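You operate a simulated robot arm through the tools that you are given. There is no shell and no other tool.

You run a simulated robot arm. Do the job below in one go: nothing can be reset, and whatever is moved stays where it is left.

Task
Set the slot sensor to light with the carriage at 40, and tighten it.
Fine: switch the test box on for the lamp and off after; the brass thumb screw holds the sensor.

Only the result counts: the job must be done as asked and must still hold three seconds after the hand-in. Knocking over, shifting, dropping, spilling or breaking anything else fails it.

Robot
A 6-joint arm with a fingered hand, fixed in place. Base frame: the origin is on the floor under the middle of its stand, x ahead of it, y to its left, z up. Lengths are in cm, angles in rad, forces in N, time in s.
With the tool pointing down near the work surface it reaches from about 30 to 70 cm from the base axis. Its first joint turns from -2.897 to 2.897 rad. Payload 4 kg.
The tool frame sits at the grasp point between the pads (the TCP): z along the fingers, y along the line on which they close. The tips reach 2.2 cm beyond it. The gripper opens to 11.2 cm; its body begins 6 cm behind the TCP. The gripper is a hand of 4 fingers: y runs from the thumb to the fingers, the wrist lies at [0, 0, -21.8] in the tool frame, and closing takes about 1.5 s.
Orientation is told as [roll, pitch, yaw] about the base's x, y, z axes, in that order, counted from this pose: with the fingers straight down and closing along the base's y, the tool's x points along the base's -x, its y along +y and its z along -z.

Tools
- The arm moves only by the tool jog_arm. Its argument "rows" is a list of rows, each a list of 7 numbers: the shift along the base's x, y, z in units of 25 mm (1.0 is 25 mm), then the turn, a rotation vector about the base's x, y, z in units of 4 degrees (1.0 is 4 degrees), then the finger opening in cm, from 0 to 11.2. In form: [[dx, dy, dz, rx, ry, rz, jaw], ...]. A call has 1 to 20 rows; each row shifts and turns the commanded pose from where the row before left it. A call with a number of a shift or a turn outside -1 to 1 is refused whole. Rows are played at 5 a second. More than 5 cm and 0.15 rad between two rows, or a gripper value outside its range, and nothing of the call is played. A pose out of reach is approached as far as the arm can. The call stops where the force on the tool passes 40 N (or 10 N more than at its start, if that is more) or the arm is blocked; 0.2 s more then pass. Each finger travels about 4.5 cm/s and halts on what it meets, pressing with about 24 N; the grip force reading is that of the motor and also rises with nothing between the fingers. The clock runs only during rows and for 0.2 s after the last one: add rows that do not move to give the fingers time. It gives the time, the measured TCP pose, the force on the tool (base axes), the opening and the grip force at its end, in the units of the frame above (readings bear some noise), with the torque about the TCP (base axes, N m) and any sound that the robot's microphone picked up.
- Cameras (640 x 400 px; columns grow to the right, rows downward): "scene" is fixed at [3.62, 49.38, 158.6]; the picture's right is [-0.34, -0.94, 0.00], its down [-0.87, 0.31, -0.39] and it looks along [0.37, -0.13, -0.92] (base axes); focal length 332 px, centre (320, 200). "wrist" rides on the gripper at [6.9, 0.4, -8.3] in the tool frame; the picture's right is [-0.06, 1.00, 0.00], its down [-0.77, -0.05, -0.64] and it looks along [-0.64, -0.04, 0.77] (tool axes); focal length 243 px, centre (320, 200). There is no depth. A picture from a camera that has moved, and an enlarged one, comes with that camera's place and axes in the base frame and with its lens. The place of the scene camera against the robot may be out by one fixed shift of up to 2.5 cm in any direction.
- get_image(camera): a new picture of that camera. The clock stands still meanwhile.
- hand_shape(shape): the hand has 4 fingers and takes this shape, open, in about a second: jaw (thumb against the fingers, like two jaws); tri (thumb and two fingers); tip (a fingertip pinch); poke (one finger out to press); point (the index stretched); flat (the hand flat); cup (the hand cupped); fist (a fist). The gripper value then closes the fingers along that shape, each until it touches; the sizes above hold for jaw. It gives what a move gives, with no picture.
- inspect(camera, box): a new picture of the part [left, top, right, bottom] of that camera's present view, enlarged. The clock stands still meanwhile.
- hand_in(): hands the job in; it is judged then, once.

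Nothing tells you positions but the pictures and the camera data. Unless the task says otherwise, let go and move clear before handing in.

The tools are called after "Emit:" as a command line: name --pt "numbers of a row" for each row, then --argument value for the rest, lists and objects as JSON in quotes. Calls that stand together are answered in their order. jog_arm: Moves the arm, as the interface text tells. Its arguments: {"type":"object","properties":{"rows":{"type":"array","items":{"type":"array","items":{"type":"number"}}}},"required":["rows"]} The other tools are called the same way: hand_shape (shape) gives the hand a shape; get_image (camera) takes a picture; inspect (camera, box) takes an enlarged picture of a part of a camera's view; hand_in () hands the job in.

At the start:

```text
time: 0.0
position: [29.43, 30.61, 119.1]
tool_rot: [-0.001, 0.001, 0.0]
wrist_force: [-0.2, 0.5, -0.8]
torque: [-0.06, -0.01, 0.0]
grip_width: 11.18
gripper_force: 0.0
shape: jaw
```

scene: 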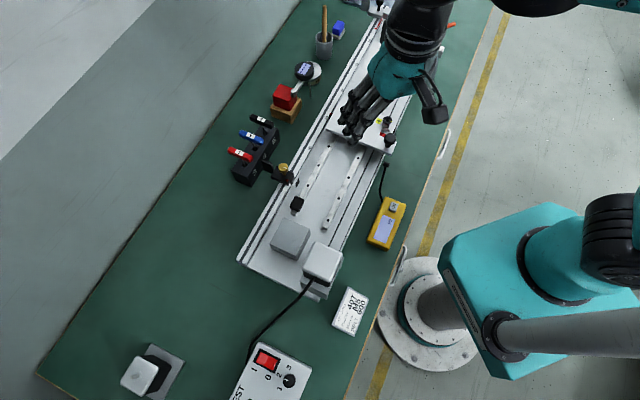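
wrist: 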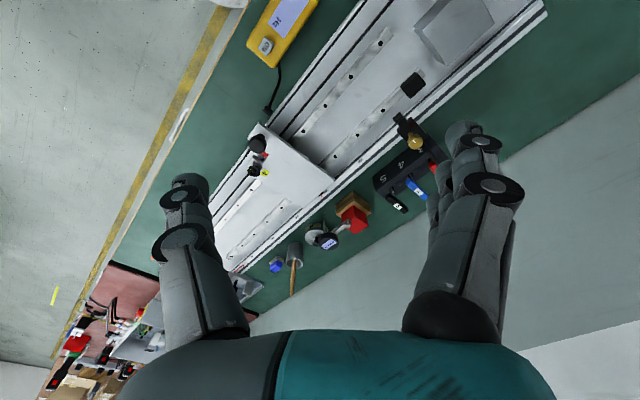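

I see a bench with a linear rail and carriage, a yellow readout box, a test box with a red switch at the bottom, and several other items. I'll look closer before moving anything.

Emit:
inspect --camera "scene" --box '[220, 60, 460, 210]'

Emit:
inspect --camera "scene" --box '[200, 200, 440, 350]'

Emit:
inspect --camera "scene" --box '[200, 330, 320, 400]'

Emit:
inspect --camera "scene" --box '[340, 100, 420, 150]'

Emit:
inspect --camera "wrist" --box '[200, 0, 440, 150]'

Emit:
inspect --camera "wrist" --box '[230, 120, 450, 280]'

```text
2.67 times, centred on (340, 135) of scene
camera zoom: at [3.62, 49.38, 158.6], right [-0.34, -0.94, 0.0], down [-0.87, 0.31, -0.39], along [0.37, -0.13, -0.92], focal length 885 px, centre (267, 373)
```

zoom: 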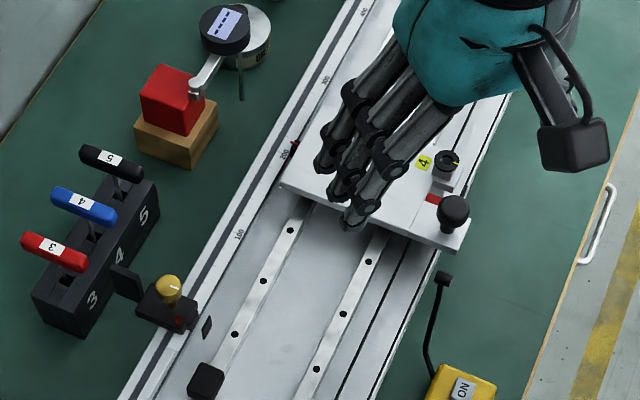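

```text
2.67 times, centred on (320, 275) of scene
camera zoom: at [3.62, 49.38, 158.6], right [-0.34, -0.94, 0.0], down [-0.87, 0.31, -0.39], along [0.37, -0.13, -0.92], focal length 885 px, centre (320, 0)
```

zoom: 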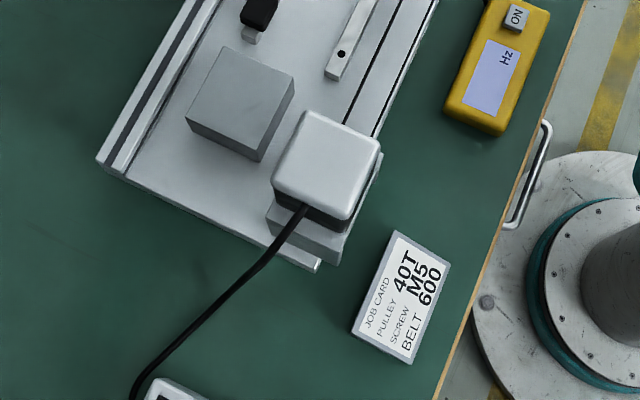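

```text
5.33 times, centred on (260, 365) of scene
camera zoom: at [3.62, 49.38, 158.6], right [-0.34, -0.94, 0.0], down [-0.87, 0.31, -0.39], along [0.37, -0.13, -0.92], focal length 1770 px, centre (640, -680)
```

zoom: 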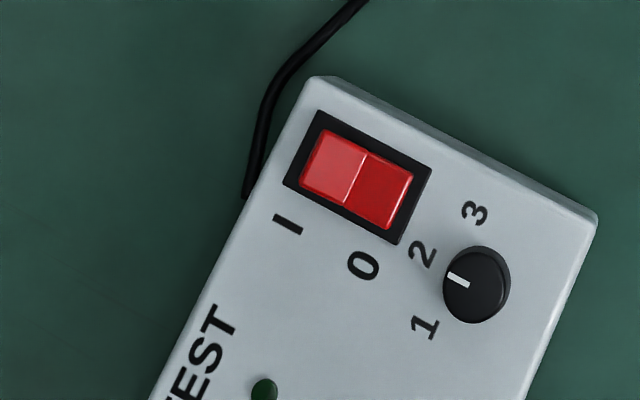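

```text
8.00 times, centred on (380, 125) of scene
camera zoom: at [3.62, 49.38, 158.6], right [-0.34, -0.94, 0.0], down [-0.87, 0.31, -0.39], along [0.37, -0.13, -0.92], focal length 2656 px, centre (-160, 800)
```

zoom: 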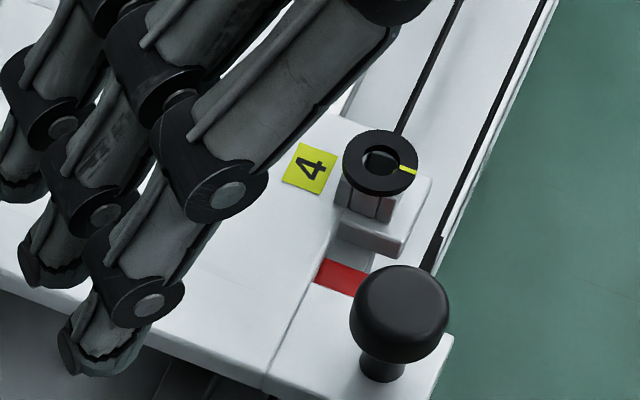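

```text
2.67 times, centred on (320, 75) of wrist
camera zoom: at [22.53, 31.04, 127.48], right [0.06, 1.0, 0.0], down [0.77, -0.05, 0.64], along [0.64, -0.04, -0.77], focal length 647 px, centre (320, 533)
```

zoom: 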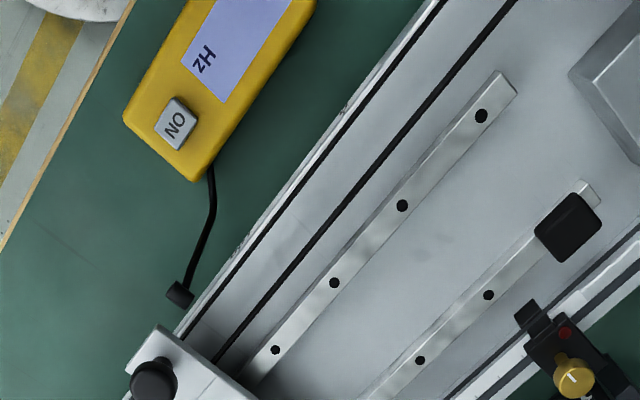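

```text
2.50 times, centred on (340, 200) of wrist
camera zoom: at [22.53, 31.04, 127.48], right [0.06, 1.0, 0.0], down [0.77, -0.05, 0.64], along [0.64, -0.04, -0.77], focal length 606 px, centre (270, 200)
```

zoom: 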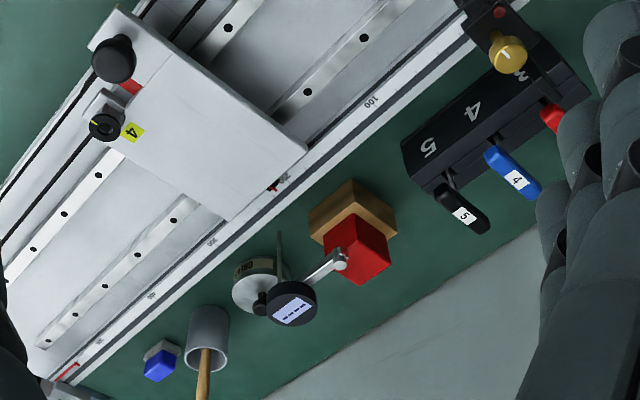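

The bench has a scaled rail (100/200/300/400 marks), a carriage with a black knob and a red pointer, the sensor with the brass screw on the scale side, and the test box with a red rocker. I'll shift the arm to get views from other places, to triangulate.

Emit:
jog_arm --pt "0 1 0 0 0 0 11.2" --pt "0 1 0 0 0 0 11.2" --pt "0 1 0 0 0 0 11.2" --pt "0 1 0 0 0 0 11.2" --pt "0 1 0 0 0 0 11.2" --pt "0 1 0 0 0 0 11.2"

Emit:
get_image --camera "wrist"

Emit:
get_image --camera "scene"

```text
time: 1.4
position: [29.45, 45.55, 119.17]
tool_rot: [-0.001, 0.0, -0.001]
wrist_force: [-0.2, 0.3, 0.3]
torque: [0.01, 0.01, -0.01]
grip_width: 11.2
gripper_force: 0.1
shape: jaw
```

```text
taken
camera wrist: at [22.58, 46.01, 127.6], right [0.06, 1.0, 0.0], down [0.77, -0.05, 0.64], along [0.64, -0.04, -0.77], focal length 243 px, centre (320, 200)
```

wrist: 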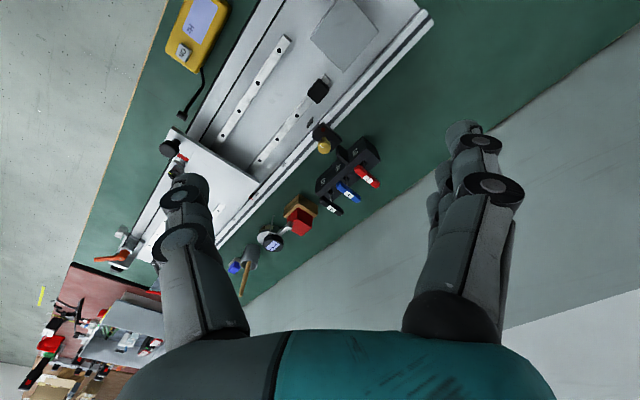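

```text
taken
```

scene: 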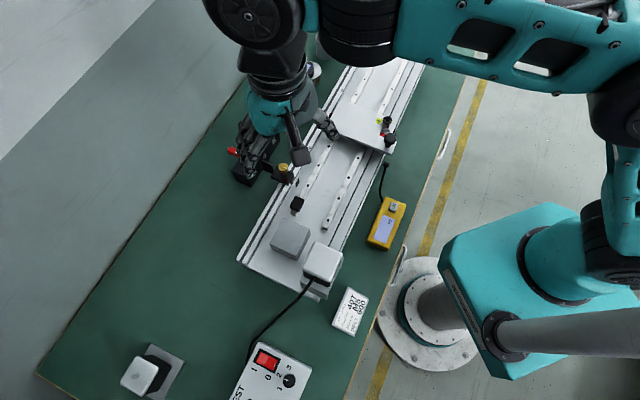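

The brass screw comes out at about [41.6, 45.5, 90.8]. I'll zoom into this view to read the scale, the sensor and the carriage.

Emit:
inspect --camera "wrist" --box '[280, 90, 400, 165]'

Emit:
inspect --camera "wrist" --box '[80, 110, 320, 280]'

Emit:
inspect --camera "wrist" --box '[150, 0, 450, 130]'

Emit:
inspect --camera "scene" --box '[340, 90, 440, 260]'

Emit:
inspect --camera "scene" --box '[100, 330, 220, 400]'

Emit:
inspect --camera "scene" --box '[260, 150, 340, 220]'

```text
5.33 times, centred on (340, 128) of wrist
camera zoom: at [22.58, 46.01, 127.6], right [0.06, 1.0, 0.0], down [0.77, -0.05, 0.64], along [0.64, -0.04, -0.77], focal length 1294 px, centre (213, 587)
```

zoom: 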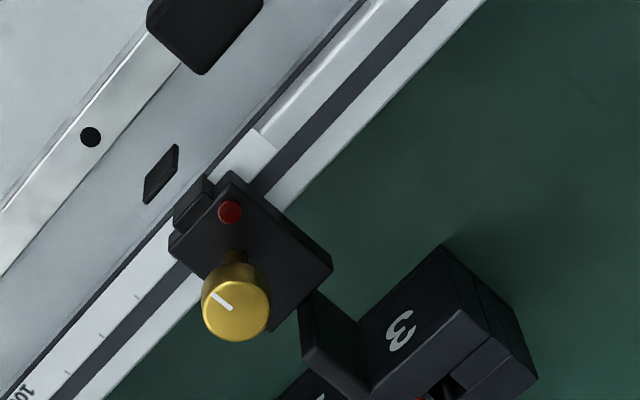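

```text
2.35 times, centred on (200, 195) of wrist
camera zoom: at [22.58, 46.01, 127.6], right [0.06, 1.0, 0.0], down [0.77, -0.05, 0.64], along [0.64, -0.04, -0.77], focal length 571 px, centre (602, 212)
```

zoom: 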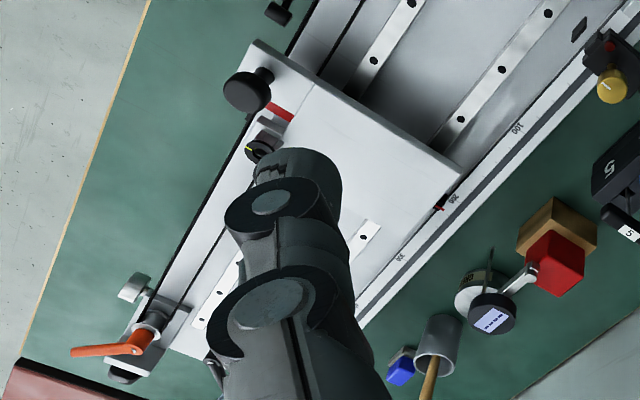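

```text
2.13 times, centred on (300, 65) of wrist
camera zoom: at [22.58, 46.01, 127.6], right [0.06, 1.0, 0.0], down [0.77, -0.05, 0.64], along [0.64, -0.04, -0.77], focal length 518 px, centre (363, 488)
```

zoom: 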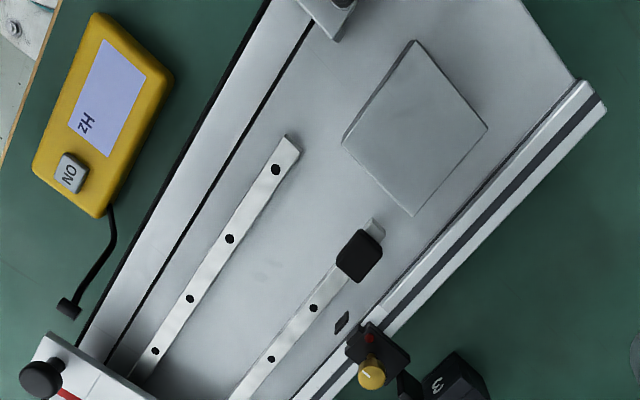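

```text
2.35 times, centred on (390, 175) of scene
camera zoom: at [3.62, 49.38, 158.6], right [-0.34, -0.94, 0.0], down [-0.87, 0.31, -0.39], along [0.37, -0.13, -0.92], focal length 781 px, centre (155, 259)
```

zoom: 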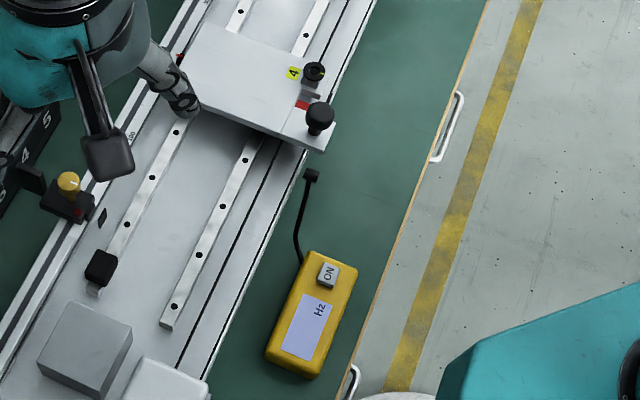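

```text
5.33 times, centred on (160, 365) of scene
camera zoom: at [3.62, 49.38, 158.6], right [-0.34, -0.94, 0.0], down [-0.87, 0.31, -0.39], along [0.37, -0.13, -0.92], focal length 1770 px, centre (1173, -680)
```

zoom: 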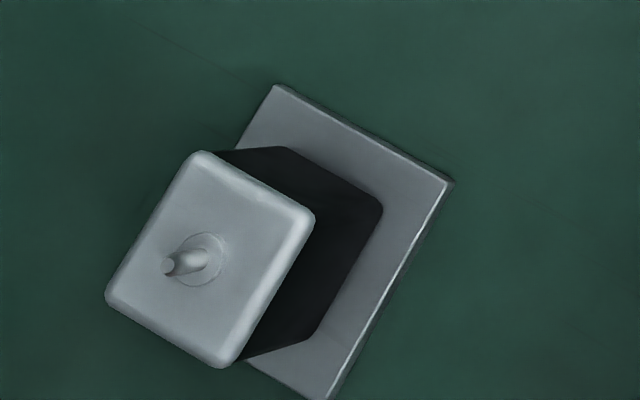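

```text
5.71 times, centred on (300, 185) of scene
camera zoom: at [3.62, 49.38, 158.6], right [-0.34, -0.94, 0.0], down [-0.87, 0.31, -0.39], along [0.37, -0.13, -0.92], focal length 1897 px, centre (434, 286)
```

zoom: 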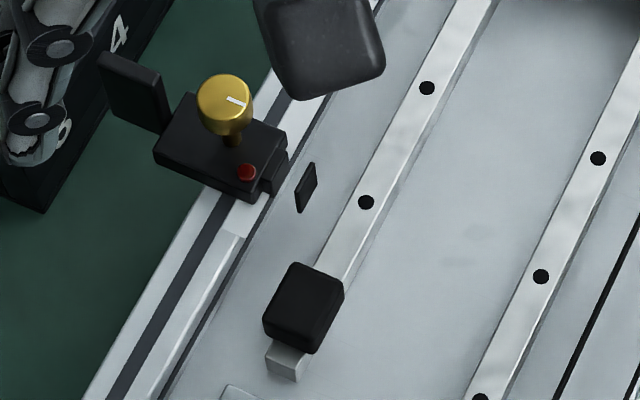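

From two views, the scale plane is at z≈86.4, the rail runs along about (0.71, -0.70), the 0 mark is near [40.2, 44.2] and the carriage pointer sits near 205. I'll look at the carriage knob and pointer from closer.

Emit:
jog_arm --pt "-0.09 -0.93 -0.44 0 0 0 11.2" --pt "-0.09 -0.93 -0.44 0 0 0 11.2" --pt "-0.09 -0.93 -0.44 0 0 0 11.2" --pt "-0.09 -0.93 -0.44 0 0 0 11.2" --pt "-0.09 -0.93 -0.44 0 0 0 11.2" --pt "-0.09 -0.93 -0.44 0 0 0 11.2" --pt "-0.09 -0.93 -0.44 0 0 0 11.2" --pt "-0.09 -0.93 -0.44 0 0 0 11.2" --pt "-0.09 -0.93 -0.44 0 0 0 11.2" --pt "-0.09 -0.93 -0.44 0 0 0 11.2" --pt "-0.09 -0.93 -0.44 0 0 0 11.2"

Emit:
get_image --camera "wrist"

Emit:
get_image --camera "scene"

```text
time: 3.8
position: [27.06, 20.12, 107.13]
tool_rot: [0.001, -0.002, 0.001]
wrist_force: [0.5, -0.4, 0.0]
torque: [0.02, 0.01, 0.01]
grip_width: 11.18
gripper_force: 0.1
shape: jaw
```

```text
taken
camera wrist: at [20.13, 20.53, 115.5], right [0.06, 1.0, 0.0], down [0.77, -0.05, 0.64], along [0.64, -0.04, -0.77], focal length 243 px, centre (320, 200)
```

wrist: 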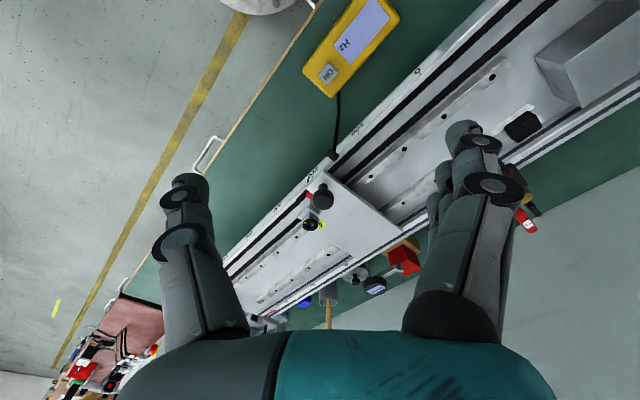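

```text
taken
```

scene: 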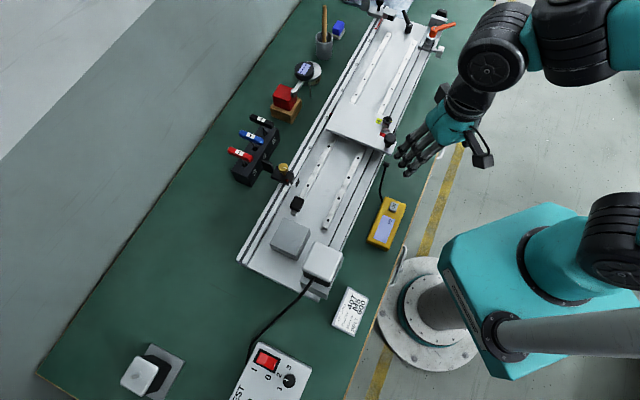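

Emit:
inspect --camera "wrist" --box '[270, 160, 430, 260]'

Emit:
inspect --camera "scene" --box '[300, 90, 420, 165]'

Emit:
inspect --camera "scene" --box '[350, 0, 470, 75]'

Emit:
inspect --camera "scene" --box '[220, 40, 360, 190]'

```text
4.00 times, centred on (350, 210) of wrist
camera zoom: at [20.13, 20.53, 115.5], right [0.06, 1.0, 0.0], down [0.77, -0.05, 0.64], along [0.64, -0.04, -0.77], focal length 970 px, centre (200, 160)
```

zoom: 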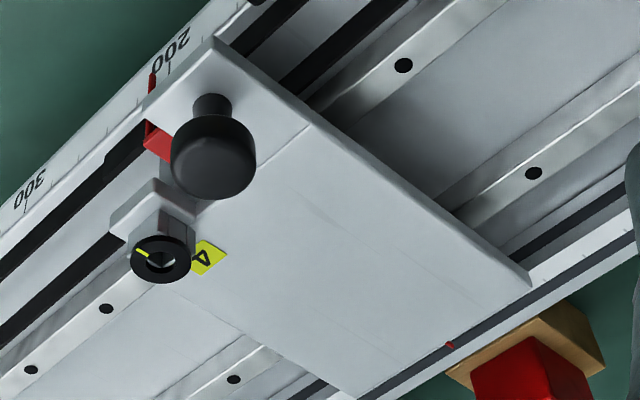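

```text
5.33 times, centred on (360, 128) of scene
camera zoom: at [3.62, 49.38, 158.6], right [-0.34, -0.94, 0.0], down [-0.87, 0.31, -0.39], along [0.37, -0.13, -0.92], focal length 1770 px, centre (107, 587)
```

zoom: 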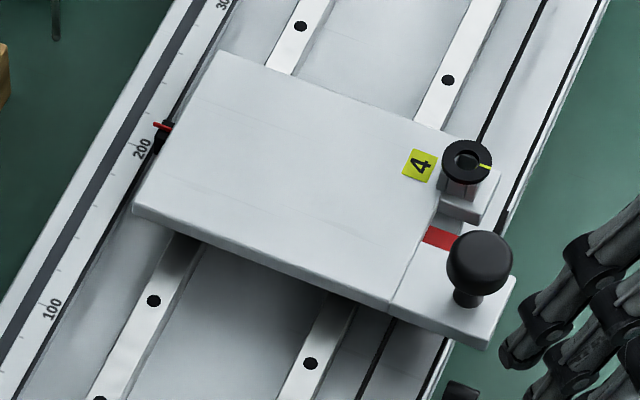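

```text
5.33 times, centred on (410, 38) of scene
camera zoom: at [3.62, 49.38, 158.6], right [-0.34, -0.94, 0.0], down [-0.87, 0.31, -0.39], along [0.37, -0.13, -0.92], focal length 1770 px, centre (-160, 1067)
```

zoom: 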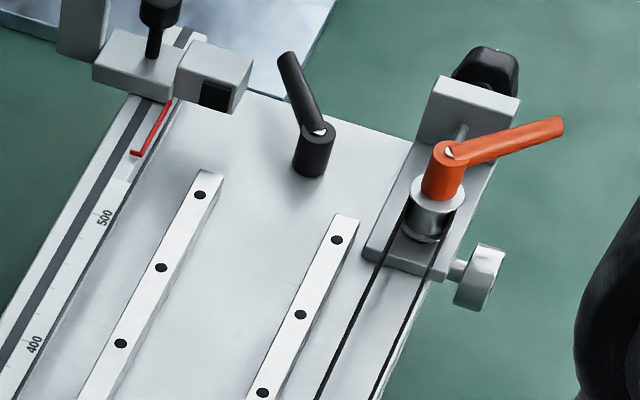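

```text
2.67 times, centred on (290, 115) of scene
camera zoom: at [3.62, 49.38, 158.6], right [-0.34, -0.94, 0.0], down [-0.87, 0.31, -0.39], along [0.37, -0.13, -0.92], focal length 885 px, centre (400, 427)
```

zoom: 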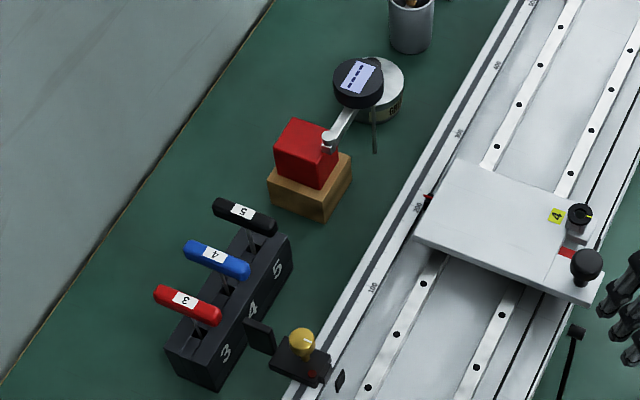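

I'll zoom harder on the carriage's knob area, both pointers and the small black flag.

Emit:
inspect --camera "wrist" --box '[290, 165, 354, 205]'

Emit:
inspect --camera "wrist" --box '[290, 200, 338, 230]'

Emit:
inspect --camera "wrist" --box '[355, 225, 435, 275]'

Emit:
inspect --camera "scene" --box '[316, 100, 348, 120]'

Emit:
inspect --camera "scene" --box '[260, 150, 324, 190]'

Emit:
inspect --camera "wrist" --box '[300, 140, 380, 190]'

```text
10.00 times, centred on (322, 185) of wrist
camera zoom: at [20.13, 20.53, 115.5], right [0.06, 1.0, 0.0], down [0.77, -0.05, 0.64], along [0.64, -0.04, -0.77], focal length 2426 px, centre (300, 350)
```

zoom: 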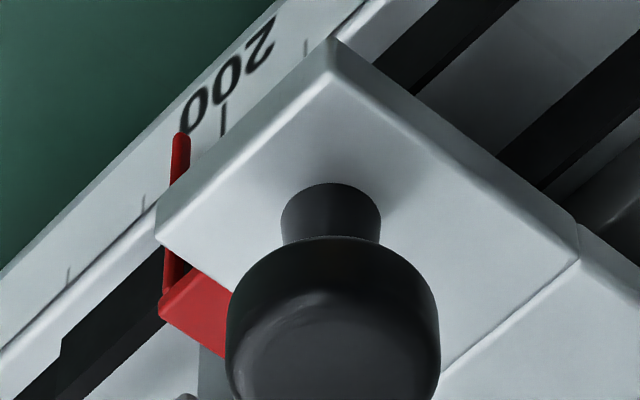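

```text
13.33 times, centred on (314, 215) of wrist
camera zoom: at [20.13, 20.53, 115.5], right [0.06, 1.0, 0.0], down [0.77, -0.05, 0.64], along [0.64, -0.04, -0.77], focal length 3235 px, centre (400, 0)
```

zoom: 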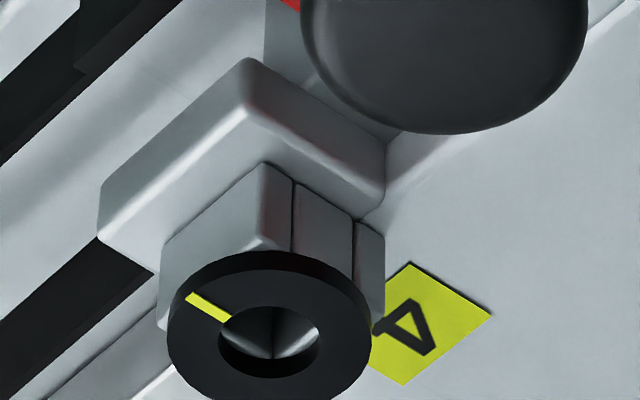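

```text
8.00 times, centred on (395, 250) of wrist
camera zoom: at [20.13, 20.53, 115.5], right [0.06, 1.0, 0.0], down [0.77, -0.05, 0.64], along [0.64, -0.04, -0.77], focal length 1941 px, centre (-280, -200)
```

zoom: 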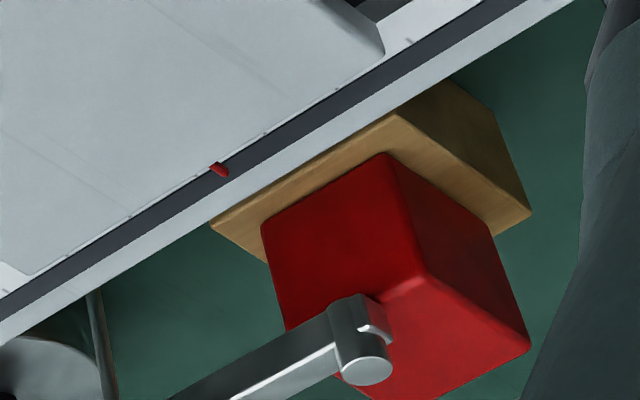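

```text
16.00 times, centred on (332, 110) of scene
camera zoom: at [3.62, 49.38, 158.6], right [-0.34, -0.94, 0.0], down [-0.87, 0.31, -0.39], along [0.37, -0.13, -0.92], focal length 5311 px, centre (128, 1640)
```

zoom: 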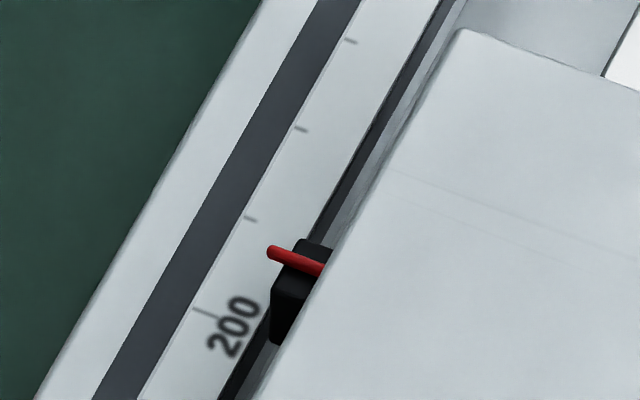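

```text
10.00 times, centred on (292, 170) of scene
camera zoom: at [3.62, 49.38, 158.6], right [-0.34, -0.94, 0.0], down [-0.87, 0.31, -0.39], along [0.37, -0.13, -0.92], focal length 3320 px, centre (600, 500)
```

zoom: 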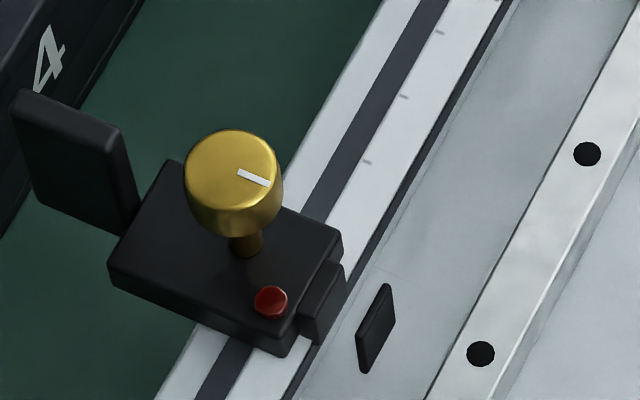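

```text
8.00 times, centred on (340, 165) of wrist
camera zoom: at [20.13, 20.53, 115.5], right [0.06, 1.0, 0.0], down [0.77, -0.05, 0.64], along [0.64, -0.04, -0.77], focal length 1941 px, centre (160, 480)
```

zoom: 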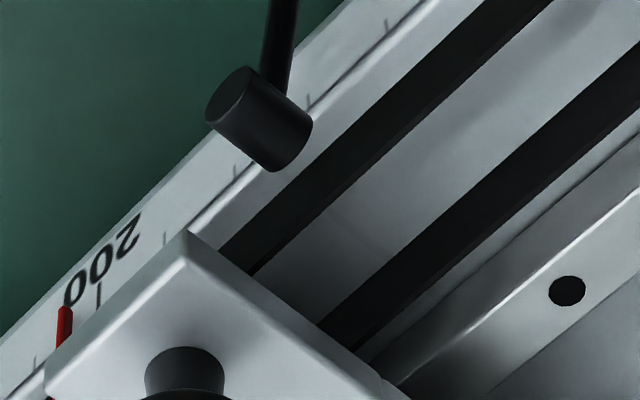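

There are two scales with ticks every 20 mm, and both pointers read just past 200. The flag hangs below the sensor-side pointer, so the sensor must end near 40. I'll yaw the hand about 45.6° so the camera looks square across the rail at the sensor.

Emit:
jog_arm --pt "0.15 0.49 -0.1 0 0 0.95 11.2" --pt "0.15 0.49 -0.1 0 0 0.95 11.2" --pt "0.15 0.49 -0.1 0 0 0.95 11.2" --pt "0.15 0.49 -0.1 0 0 0.95 11.2" --pt "0.15 0.49 -0.1 0 0 0.95 11.2" --pt "0.15 0.49 -0.1 0 0 0.95 11.2" --pt "0.15 0.49 -0.1 0 0 0.95 11.2" --pt "0.15 0.49 -0.1 0 0 0.95 11.2" --pt "0.15 0.49 -0.1 0 0 0.95 11.2" --pt "0.15 0.49 -0.1 0 0 0.95 11.2" --pt "0.15 0.49 -0.1 0 0 0.95 11.2" --pt "0.15 0.49 -0.1 0 0 0.95 11.2"

Emit:
get_image --camera "wrist"

Emit:
inspect --camera "wrist" --box '[250, 130, 410, 230]'

Emit:
get_image --camera "scene"

```text
time: 6.4
position: [31.72, 34.76, 103.93]
tool_rot: [-0.001, -0.001, 0.797]
wrist_force: [-0.1, -1.0, 0.9]
torque: [-0.01, -0.01, -0.01]
grip_width: 11.21
gripper_force: 0.0
shape: jaw
```

```text
taken
camera wrist: at [26.49, 30.02, 112.3], right [-0.67, 0.74, 0.0], down [0.57, 0.51, 0.64], along [0.48, 0.43, -0.77], focal length 243 px, centre (320, 200)
```

wrist: 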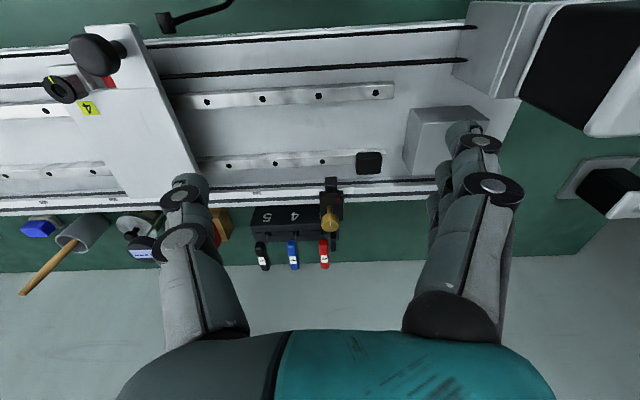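

```text
4.00 times, centred on (330, 180) of wrist
camera zoom: at [26.49, 30.02, 112.3], right [-0.67, 0.74, 0.0], down [0.57, 0.51, 0.64], along [0.48, 0.43, -0.77], focal length 970 px, centre (280, 280)
```

zoom: 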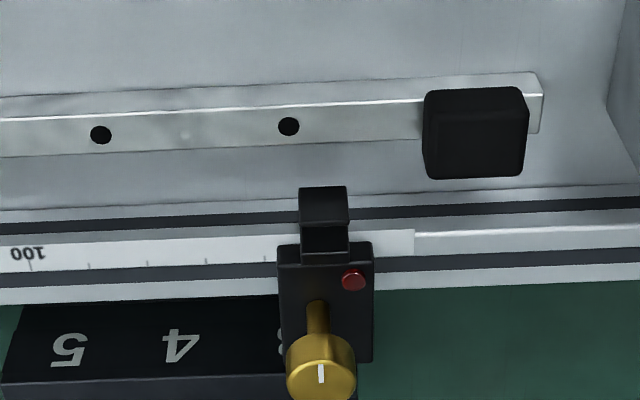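

```text
taken
```

scene: 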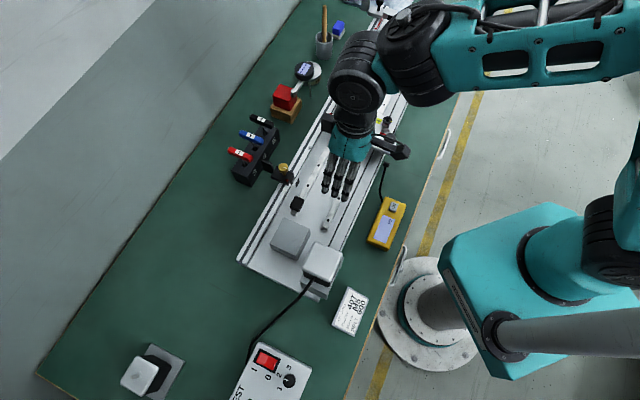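

The sensor sits at about 0 mm on its scale, with the ticks running 100, 80, 60, 40, 20. Before choosing a grip on the carriage knob at about [40.7, 19.6, 90], I need to check the small black probe of the yellow meter, because it stands close to the knob's path.

Emit:
jog_arm --pt "-0.05 -0.94 -0.28 0 0 0 11.2" --pt "-0.05 -0.94 -0.28 0 0 0 11.2" --pt "-0.05 -0.94 -0.28 0 0 0 11.2" --pt "-0.05 -0.94 -0.28 0 0 0 11.2" --pt "-0.05 -0.94 -0.28 0 0 0 11.2" --pt "-0.05 -0.94 -0.28 0 0 0 11.2" --pt "-0.05 -0.94 -0.28 0 0 0 11.2" --pt "-0.05 -0.94 -0.28 0 0 0 11.2"

Emit:
get_image --camera "wrist"

Emit:
inspect --camera "wrist" --box '[240, 130, 400, 230]'

Emit:
inspect --camera "wrist" --box '[160, 60, 320, 160]'

```text
time: 8.2
position: [30.72, 16.03, 98.63]
tool_rot: [-0.001, 0.002, 0.797]
wrist_force: [0.3, -0.1, -0.2]
torque: [-0.03, 0.0, 0.03]
grip_width: 11.16
gripper_force: 0.0
shape: jaw
```

```text
taken
camera wrist: at [25.51, 11.26, 106.9], right [-0.67, 0.74, 0.0], down [0.57, 0.51, 0.64], along [0.48, 0.43, -0.77], focal length 243 px, centre (320, 200)
```

wrist: 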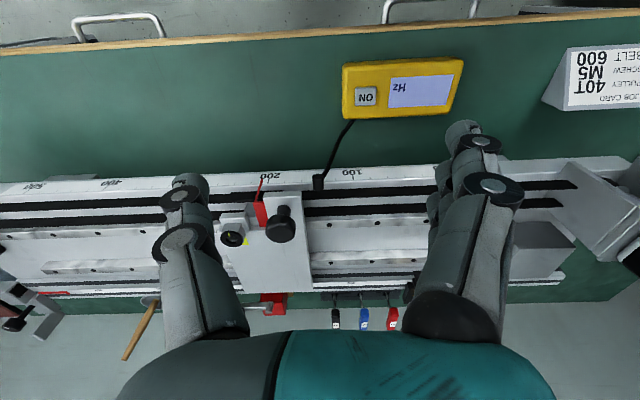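

```text
4.00 times, centred on (320, 180) of wrist
camera zoom: at [25.51, 11.26, 106.9], right [-0.67, 0.74, 0.0], down [0.57, 0.51, 0.64], along [0.48, 0.43, -0.77], focal length 970 px, centre (320, 280)
```

zoom: 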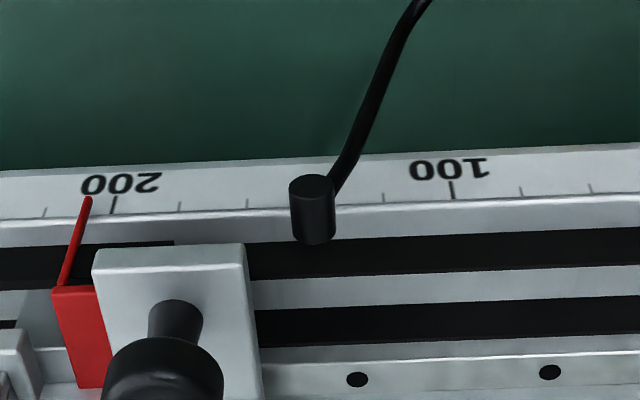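

```text
4.00 times, centred on (240, 110) of wrist
camera zoom: at [25.51, 11.26, 106.9], right [-0.67, 0.74, 0.0], down [0.57, 0.51, 0.64], along [0.48, 0.43, -0.77], focal length 970 px, centre (640, 560)
```

zoom: 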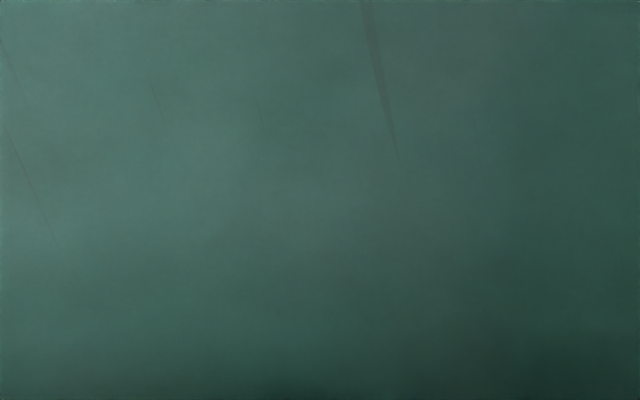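

Emit:
inspect --camera "scene" --box '[368, 150, 408, 175]'

Emit:
inspect --camera "scene" --box '[360, 120, 424, 160]'

Emit:
inspect --camera "wrist" --box '[255, 165, 335, 215]'

Emit:
inspect --camera "wrist" --box '[210, 200, 330, 275]'

```text
16.00 times, centred on (388, 162) of scene
camera zoom: at [3.62, 49.38, 158.6], right [-0.34, -0.94, 0.0], down [-0.87, 0.31, -0.39], along [0.37, -0.13, -0.92], focal length 5311 px, centre (-768, 800)
```

zoom: 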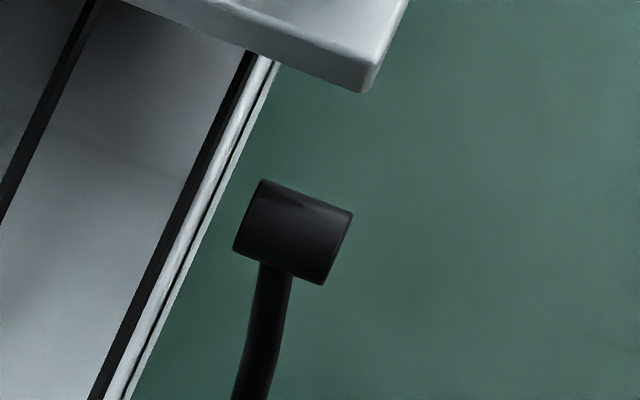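

```text
10.00 times, centred on (392, 140) of scene
camera zoom: at [3.62, 49.38, 158.6], right [-0.34, -0.94, 0.0], down [-0.87, 0.31, -0.39], along [0.37, -0.13, -0.92], focal length 3320 px, centre (-400, 800)
```

zoom: 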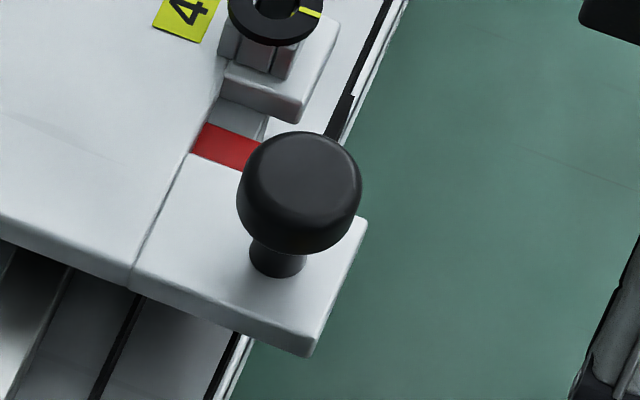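

```text
8.00 times, centred on (295, 190) of wrist
camera zoom: at [25.51, 11.26, 106.9], right [-0.67, 0.74, 0.0], down [0.57, 0.51, 0.64], along [0.48, 0.43, -0.77], focal length 1941 px, centre (520, 280)
```

zoom: 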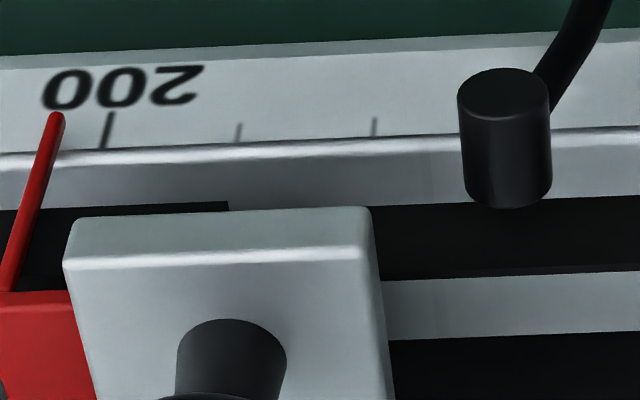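

```text
5.33 times, centred on (270, 238) of wrist
camera zoom: at [25.51, 11.26, 106.9], right [-0.67, 0.74, 0.0], down [0.57, 0.51, 0.64], along [0.48, 0.43, -0.77], focal length 1294 px, centre (587, 0)
```

zoom: 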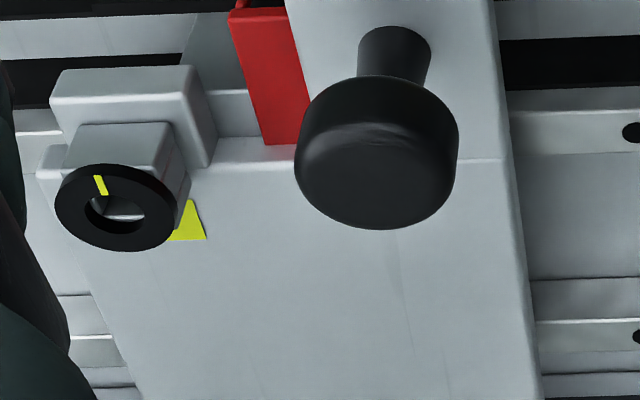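

The meter's probe is a small horizontal cylinder at about [36.8, 21.3, 86], just outside the rail. The carriage's front pointer wire hangs down from about z 87.6 to 83.6. I'll turn the hand to look along the rail and see whether the wire or the plate would clear the probe.

Emit:
jog_arm --pt "-0.028 0.226 0 0 0 -0.986 11.2" --pt "-0.028 0.226 0 0 0 -0.986 11.2" --pt "-0.028 0.226 0 0 0 -0.986 11.2" --pt "-0.028 0.226 0 0 0 -0.986 11.2" --pt "-0.028 0.226 0 0 0 -0.986 11.2" --pt "-0.028 0.226 0 0 0 -0.986 11.2" --pt "-0.028 0.226 0 0 0 -0.986 11.2" --pt "-0.028 0.226 0 0 0 -0.986 11.2" --pt "-0.028 0.226 0 0 0 -0.986 11.2" --pt "-0.028 0.226 0 0 0 -0.986 11.2" --pt "-0.028 0.226 0 0 0 -0.986 11.2" --pt "-0.028 0.226 0 0 0 -0.986 11.2"

Emit:
jog_arm --pt "-0.028 0.226 0 0 0 -0.986 11.2" --pt "-0.028 0.226 0 0 0 -0.986 11.2" --pt "-0.028 0.226 0 0 0 -0.986 11.2" --pt "-0.028 0.226 0 0 0 -0.986 11.2" --pt "-0.028 0.226 0 0 0 -0.986 11.2" --pt "-0.028 0.226 0 0 0 -0.986 11.2" --pt "-0.028 0.226 0 0 0 -0.986 11.2" --pt "-0.028 0.226 0 0 0 -0.986 11.2" --pt "-0.028 0.226 0 0 0 -0.986 11.2" --pt "-0.028 0.226 0 0 0 -0.986 11.2" --pt "-0.028 0.226 0 0 0 -0.986 11.2"

Emit:
get_image --camera "wrist"

Emit:
inspect --camera "wrist" --box '[240, 130, 400, 230]'

```text
time: 10.8
position: [29.76, 22.84, 98.33]
tool_rot: [0.001, 0.001, -0.031]
wrist_force: [-0.5, 0.1, 0.2]
torque: [-0.03, -0.02, -0.04]
grip_width: 11.18
gripper_force: 0.0
shape: jaw
```

```text
time: 13.2
position: [29.07, 29.09, 98.42]
tool_rot: [0.001, 0.0, -0.787]
wrist_force: [-0.2, -0.9, 0.9]
torque: [0.0, 0.02, 0.03]
grip_width: 11.18
gripper_force: 0.1
shape: jaw
```

```text
taken
camera wrist: at [24.54, 34.24, 106.82], right [0.75, 0.66, 0.0], down [0.51, -0.58, 0.64], along [0.42, -0.48, -0.77], focal length 243 px, centre (320, 200)
```

wrist: 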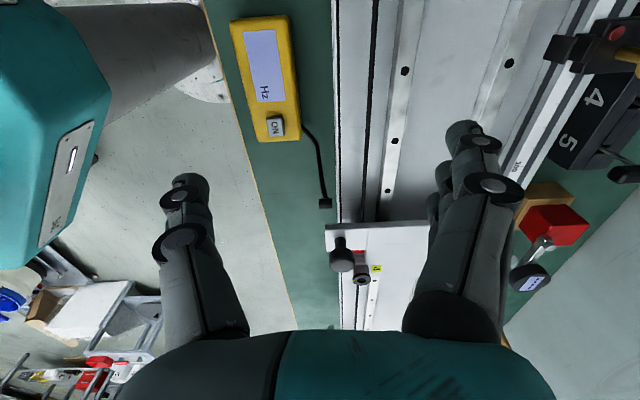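

```text
4.00 times, centred on (320, 180) of wrist
camera zoom: at [24.54, 34.24, 106.82], right [0.75, 0.66, 0.0], down [0.51, -0.58, 0.64], along [0.42, -0.48, -0.77], focal length 970 px, centre (320, 280)
```

zoom: 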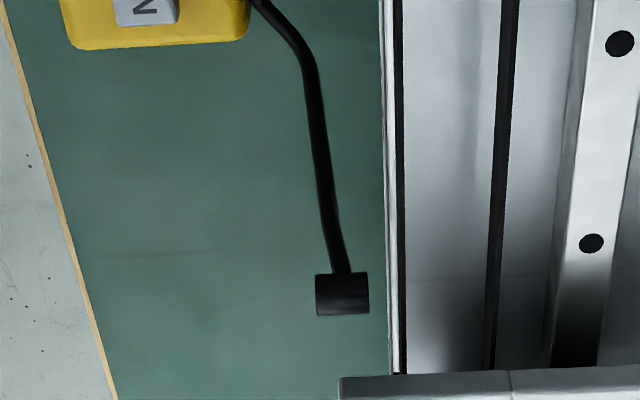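

The probe's inner end (n≈41.9), the pointer wire (n≈42.1), and the plate underside against the probe's top are all within a couple of millimetres of each other. I'll tilt the camera lower, looking along the rail, to measure that properly.

Emit:
jog_arm --pt "0 0 -0.29 -0.62 -0.62 0 11.2" --pt "0 0 -0.29 -0.62 -0.62 0 11.2" --pt "0 0 -0.29 -0.62 -0.62 0 11.2" --pt "0 0 -0.29 -0.62 -0.62 0 11.2" --pt "0 0 -0.29 -0.62 -0.62 0 11.2" --pt "0 0 -0.29 -0.62 -0.62 0 11.2" --pt "0 0 -0.29 -0.62 -0.62 0 11.2" --pt "0 0 -0.29 -0.62 -0.62 0 11.2"

Emit:
get_image --camera "wrist"

Emit:
inspect --camera "wrist" --box '[270, 130, 400, 210]'

Emit:
inspect --camera "wrist" --box '[300, 160, 348, 190]'

```text
time: 15.0
position: [29.03, 29.12, 92.58]
tool_rot: [0.0, -0.491, -0.786]
wrist_force: [0.3, -0.5, -0.6]
torque: [0.01, 0.02, 0.0]
grip_width: 11.2
gripper_force: 0.0
shape: jaw
```

```text
taken
camera wrist: at [22.25, 36.43, 96.75], right [0.75, 0.67, 0.03], down [0.23, -0.3, 0.93], along [0.63, -0.68, -0.37], focal length 243 px, centre (320, 200)
```

wrist: 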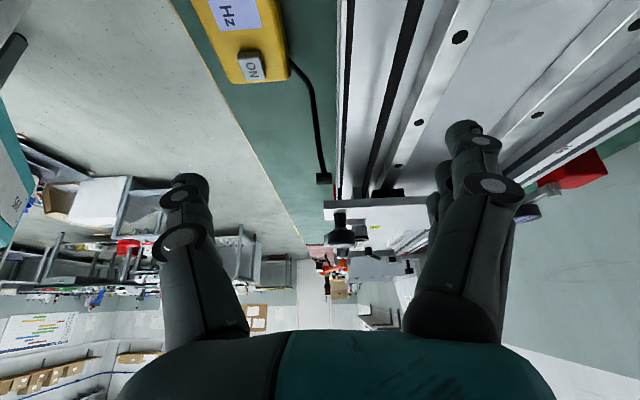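

```text
4.92 times, centred on (335, 170) of wrist
camera zoom: at [22.25, 36.43, 96.75], right [0.75, 0.67, 0.03], down [0.23, -0.3, 0.93], along [0.63, -0.68, -0.37], focal length 1194 px, centre (246, 348)
```

zoom: 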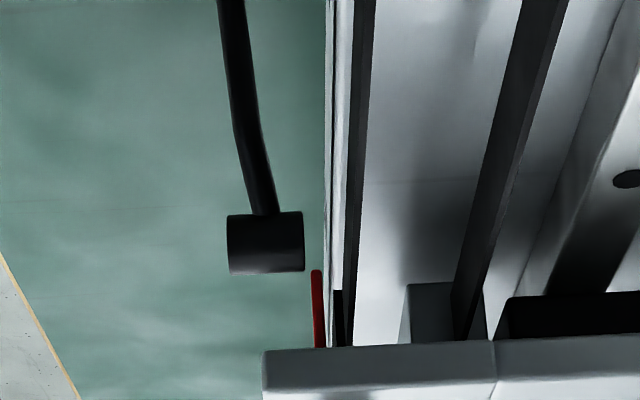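

```text
13.33 times, centred on (324, 175) of wrist
camera zoom: at [22.25, 36.43, 96.75], right [0.75, 0.67, 0.03], down [0.23, -0.3, 0.93], along [0.63, -0.68, -0.37], focal length 3235 px, centre (267, 533)
```

zoom: 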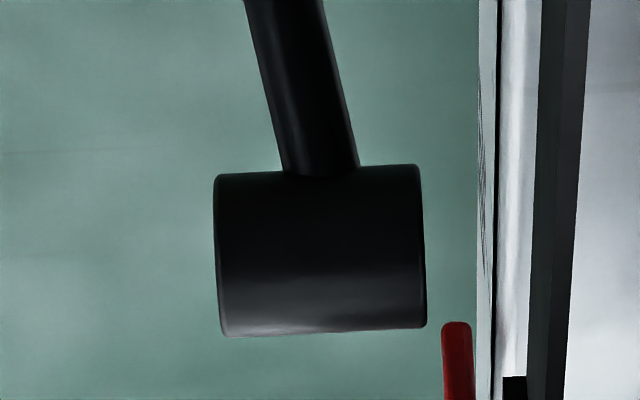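

The wire clears the probe's end by about 2 mm, and the plate underside (z≈87.5) clears the probe's top (z≈86.7). So the carriage can slide past the probe. Now I'll look at the knob profile from this low angle.

Emit:
inspect --camera "wrist" --box '[315, 190, 395, 250]'

Emit:
get_image --camera "scene"

```text
6.67 times, centred on (355, 220) of wrist
camera zoom: at [22.25, 36.43, 96.75], right [0.75, 0.67, 0.03], down [0.23, -0.3, 0.93], along [0.63, -0.68, -0.37], focal length 1618 px, centre (87, 67)
```

zoom: 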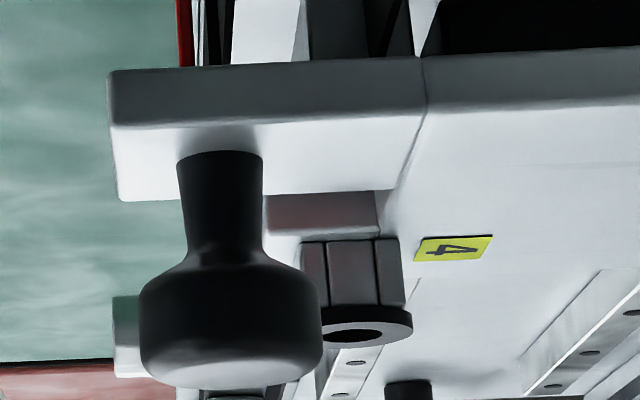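

```text
taken
```

scene: 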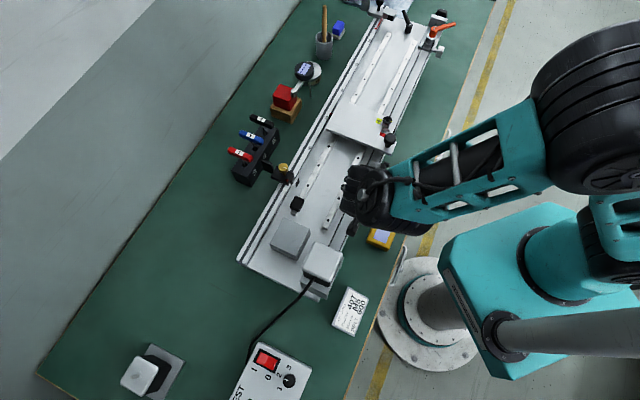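

The knob head is about 2.9 cm wide, spanning z≈90–92 and centred near [40.4, 19.8]. I'll untilt, go above it and check alignment before descending, closing across the rail.

Emit:
jog_arm --pt "0 0 0.4 0.62 0.62 0 9" --pt "0 0 0.4 0.62 0.62 0 9" --pt "0 0 0.4 0.62 0.62 0 9" --pt "0 0 0.4 0.62 0.62 0 9" --pt "0 0 0.4 0.62 0.62 0 9" --pt "0 0 0.4 0.62 0.62 0 9" --pt "0 0 0.4 0.62 0.62 0 9" --pt "0 0 0.4 0.62 0.62 0 9" --pt "0.91 -0.746 0 0 0 0 8" --pt "0.91 -0.746 0 0 0 0 8" --pt "0.91 -0.746 0 0 0 0 8" --pt "0.91 -0.746 0 0 0 0 8" --pt "0.91 -0.746 0 0 0 0 8" --pt "0 0 0 0 0 0 8"

Emit:
get_image --camera "wrist"

Emit:
get_image --camera "scene"

```text
time: 18.0
position: [40.46, 19.95, 100.72]
tool_rot: [0.0, -0.002, -0.785]
wrist_force: [0.4, -0.3, -0.2]
torque: [-0.03, 0.01, -0.01]
grip_width: 8.03
gripper_force: 0.1
shape: jaw
```

```text
taken
camera wrist: at [35.87, 25.04, 109.1], right [0.75, 0.66, 0.0], down [0.51, -0.58, 0.64], along [0.42, -0.48, -0.77], focal length 243 px, centre (320, 200)
```

wrist: 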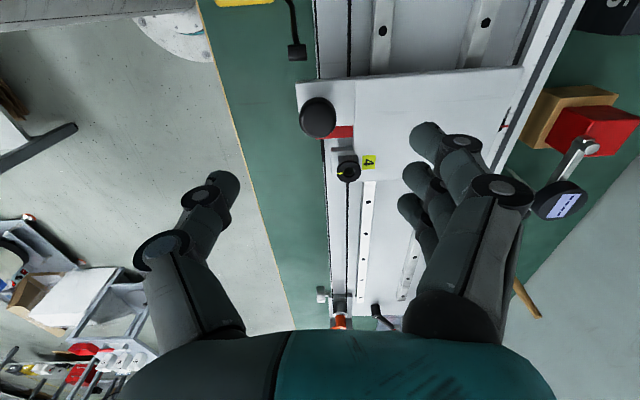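

```text
taken
```

scene: 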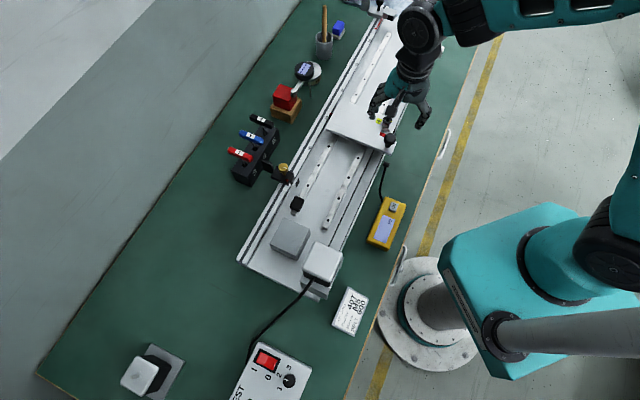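

Emit:
inspect --camera "wrist" --box '[280, 70, 440, 200]'

```text
3.08 times, centred on (360, 135) of wrist
camera zoom: at [35.87, 25.04, 109.1], right [0.75, 0.66, 0.0], down [0.51, -0.58, 0.64], along [0.42, -0.48, -0.77], focal length 746 px, centre (197, 400)
```

zoom: 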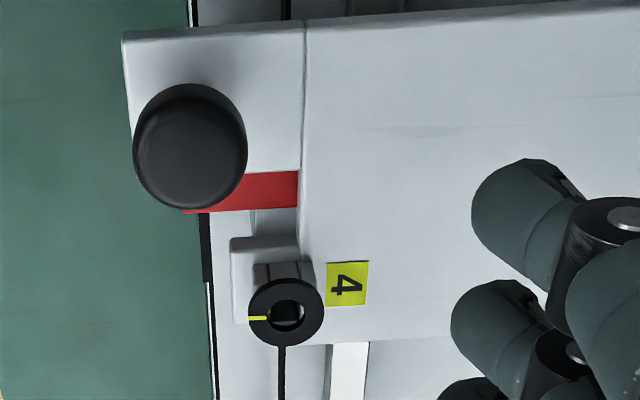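

The knob is directly under the hand (0.2 cm off across the rail), and the belt clamp block is over 1 cm clear of the fingers. Descending to grip height now.

Emit:
jog_arm --pt "-0.03 -0.03 -0.754 0 0 0 8" --pt "-0.03 -0.03 -0.754 0 0 0 8" --pt "0 0 -0.754 0 0 0 8" --pt "0 0 -0.754 0 0 0 8" --pt "0 0 -0.7 0 0 0 8" --pt "0 0 0 0 0 0 8"

Emit:
get_image --camera "wrist"

Emit:
inspect --camera "scene" --box '[340, 80, 440, 160]'

```text
time: 19.4
position: [40.24, 19.73, 91.39]
tool_rot: [0.002, 0.0, -0.786]
wrist_force: [0.1, -0.1, -0.3]
torque: [0.01, 0.0, -0.01]
grip_width: 8.03
gripper_force: 0.0
shape: jaw
```

```text
taken
camera wrist: at [35.6, 24.85, 99.81], right [0.75, 0.66, 0.0], down [0.51, -0.58, 0.64], along [0.42, -0.48, -0.77], focal length 243 px, centre (320, 200)
```

wrist: 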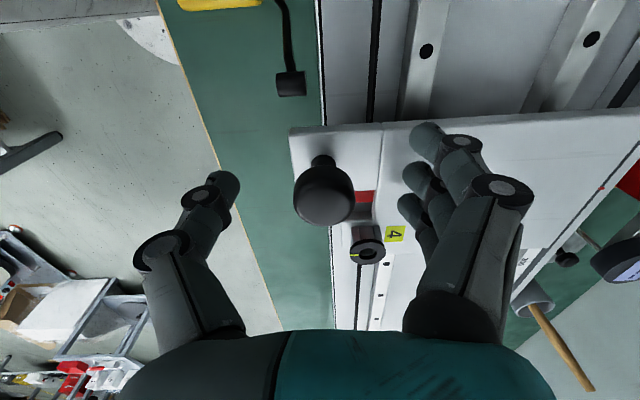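

```text
5.00 times, centred on (390, 120) of scene
camera zoom: at [3.62, 49.38, 158.6], right [-0.34, -0.94, 0.0], down [-0.87, 0.31, -0.39], along [0.37, -0.13, -0.92], focal length 1660 px, centre (-30, 600)
```

zoom: 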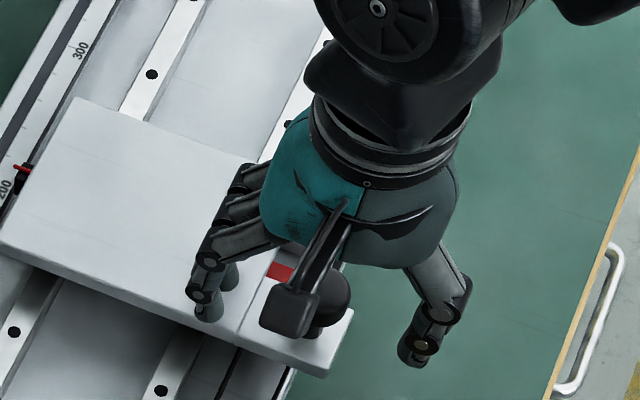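

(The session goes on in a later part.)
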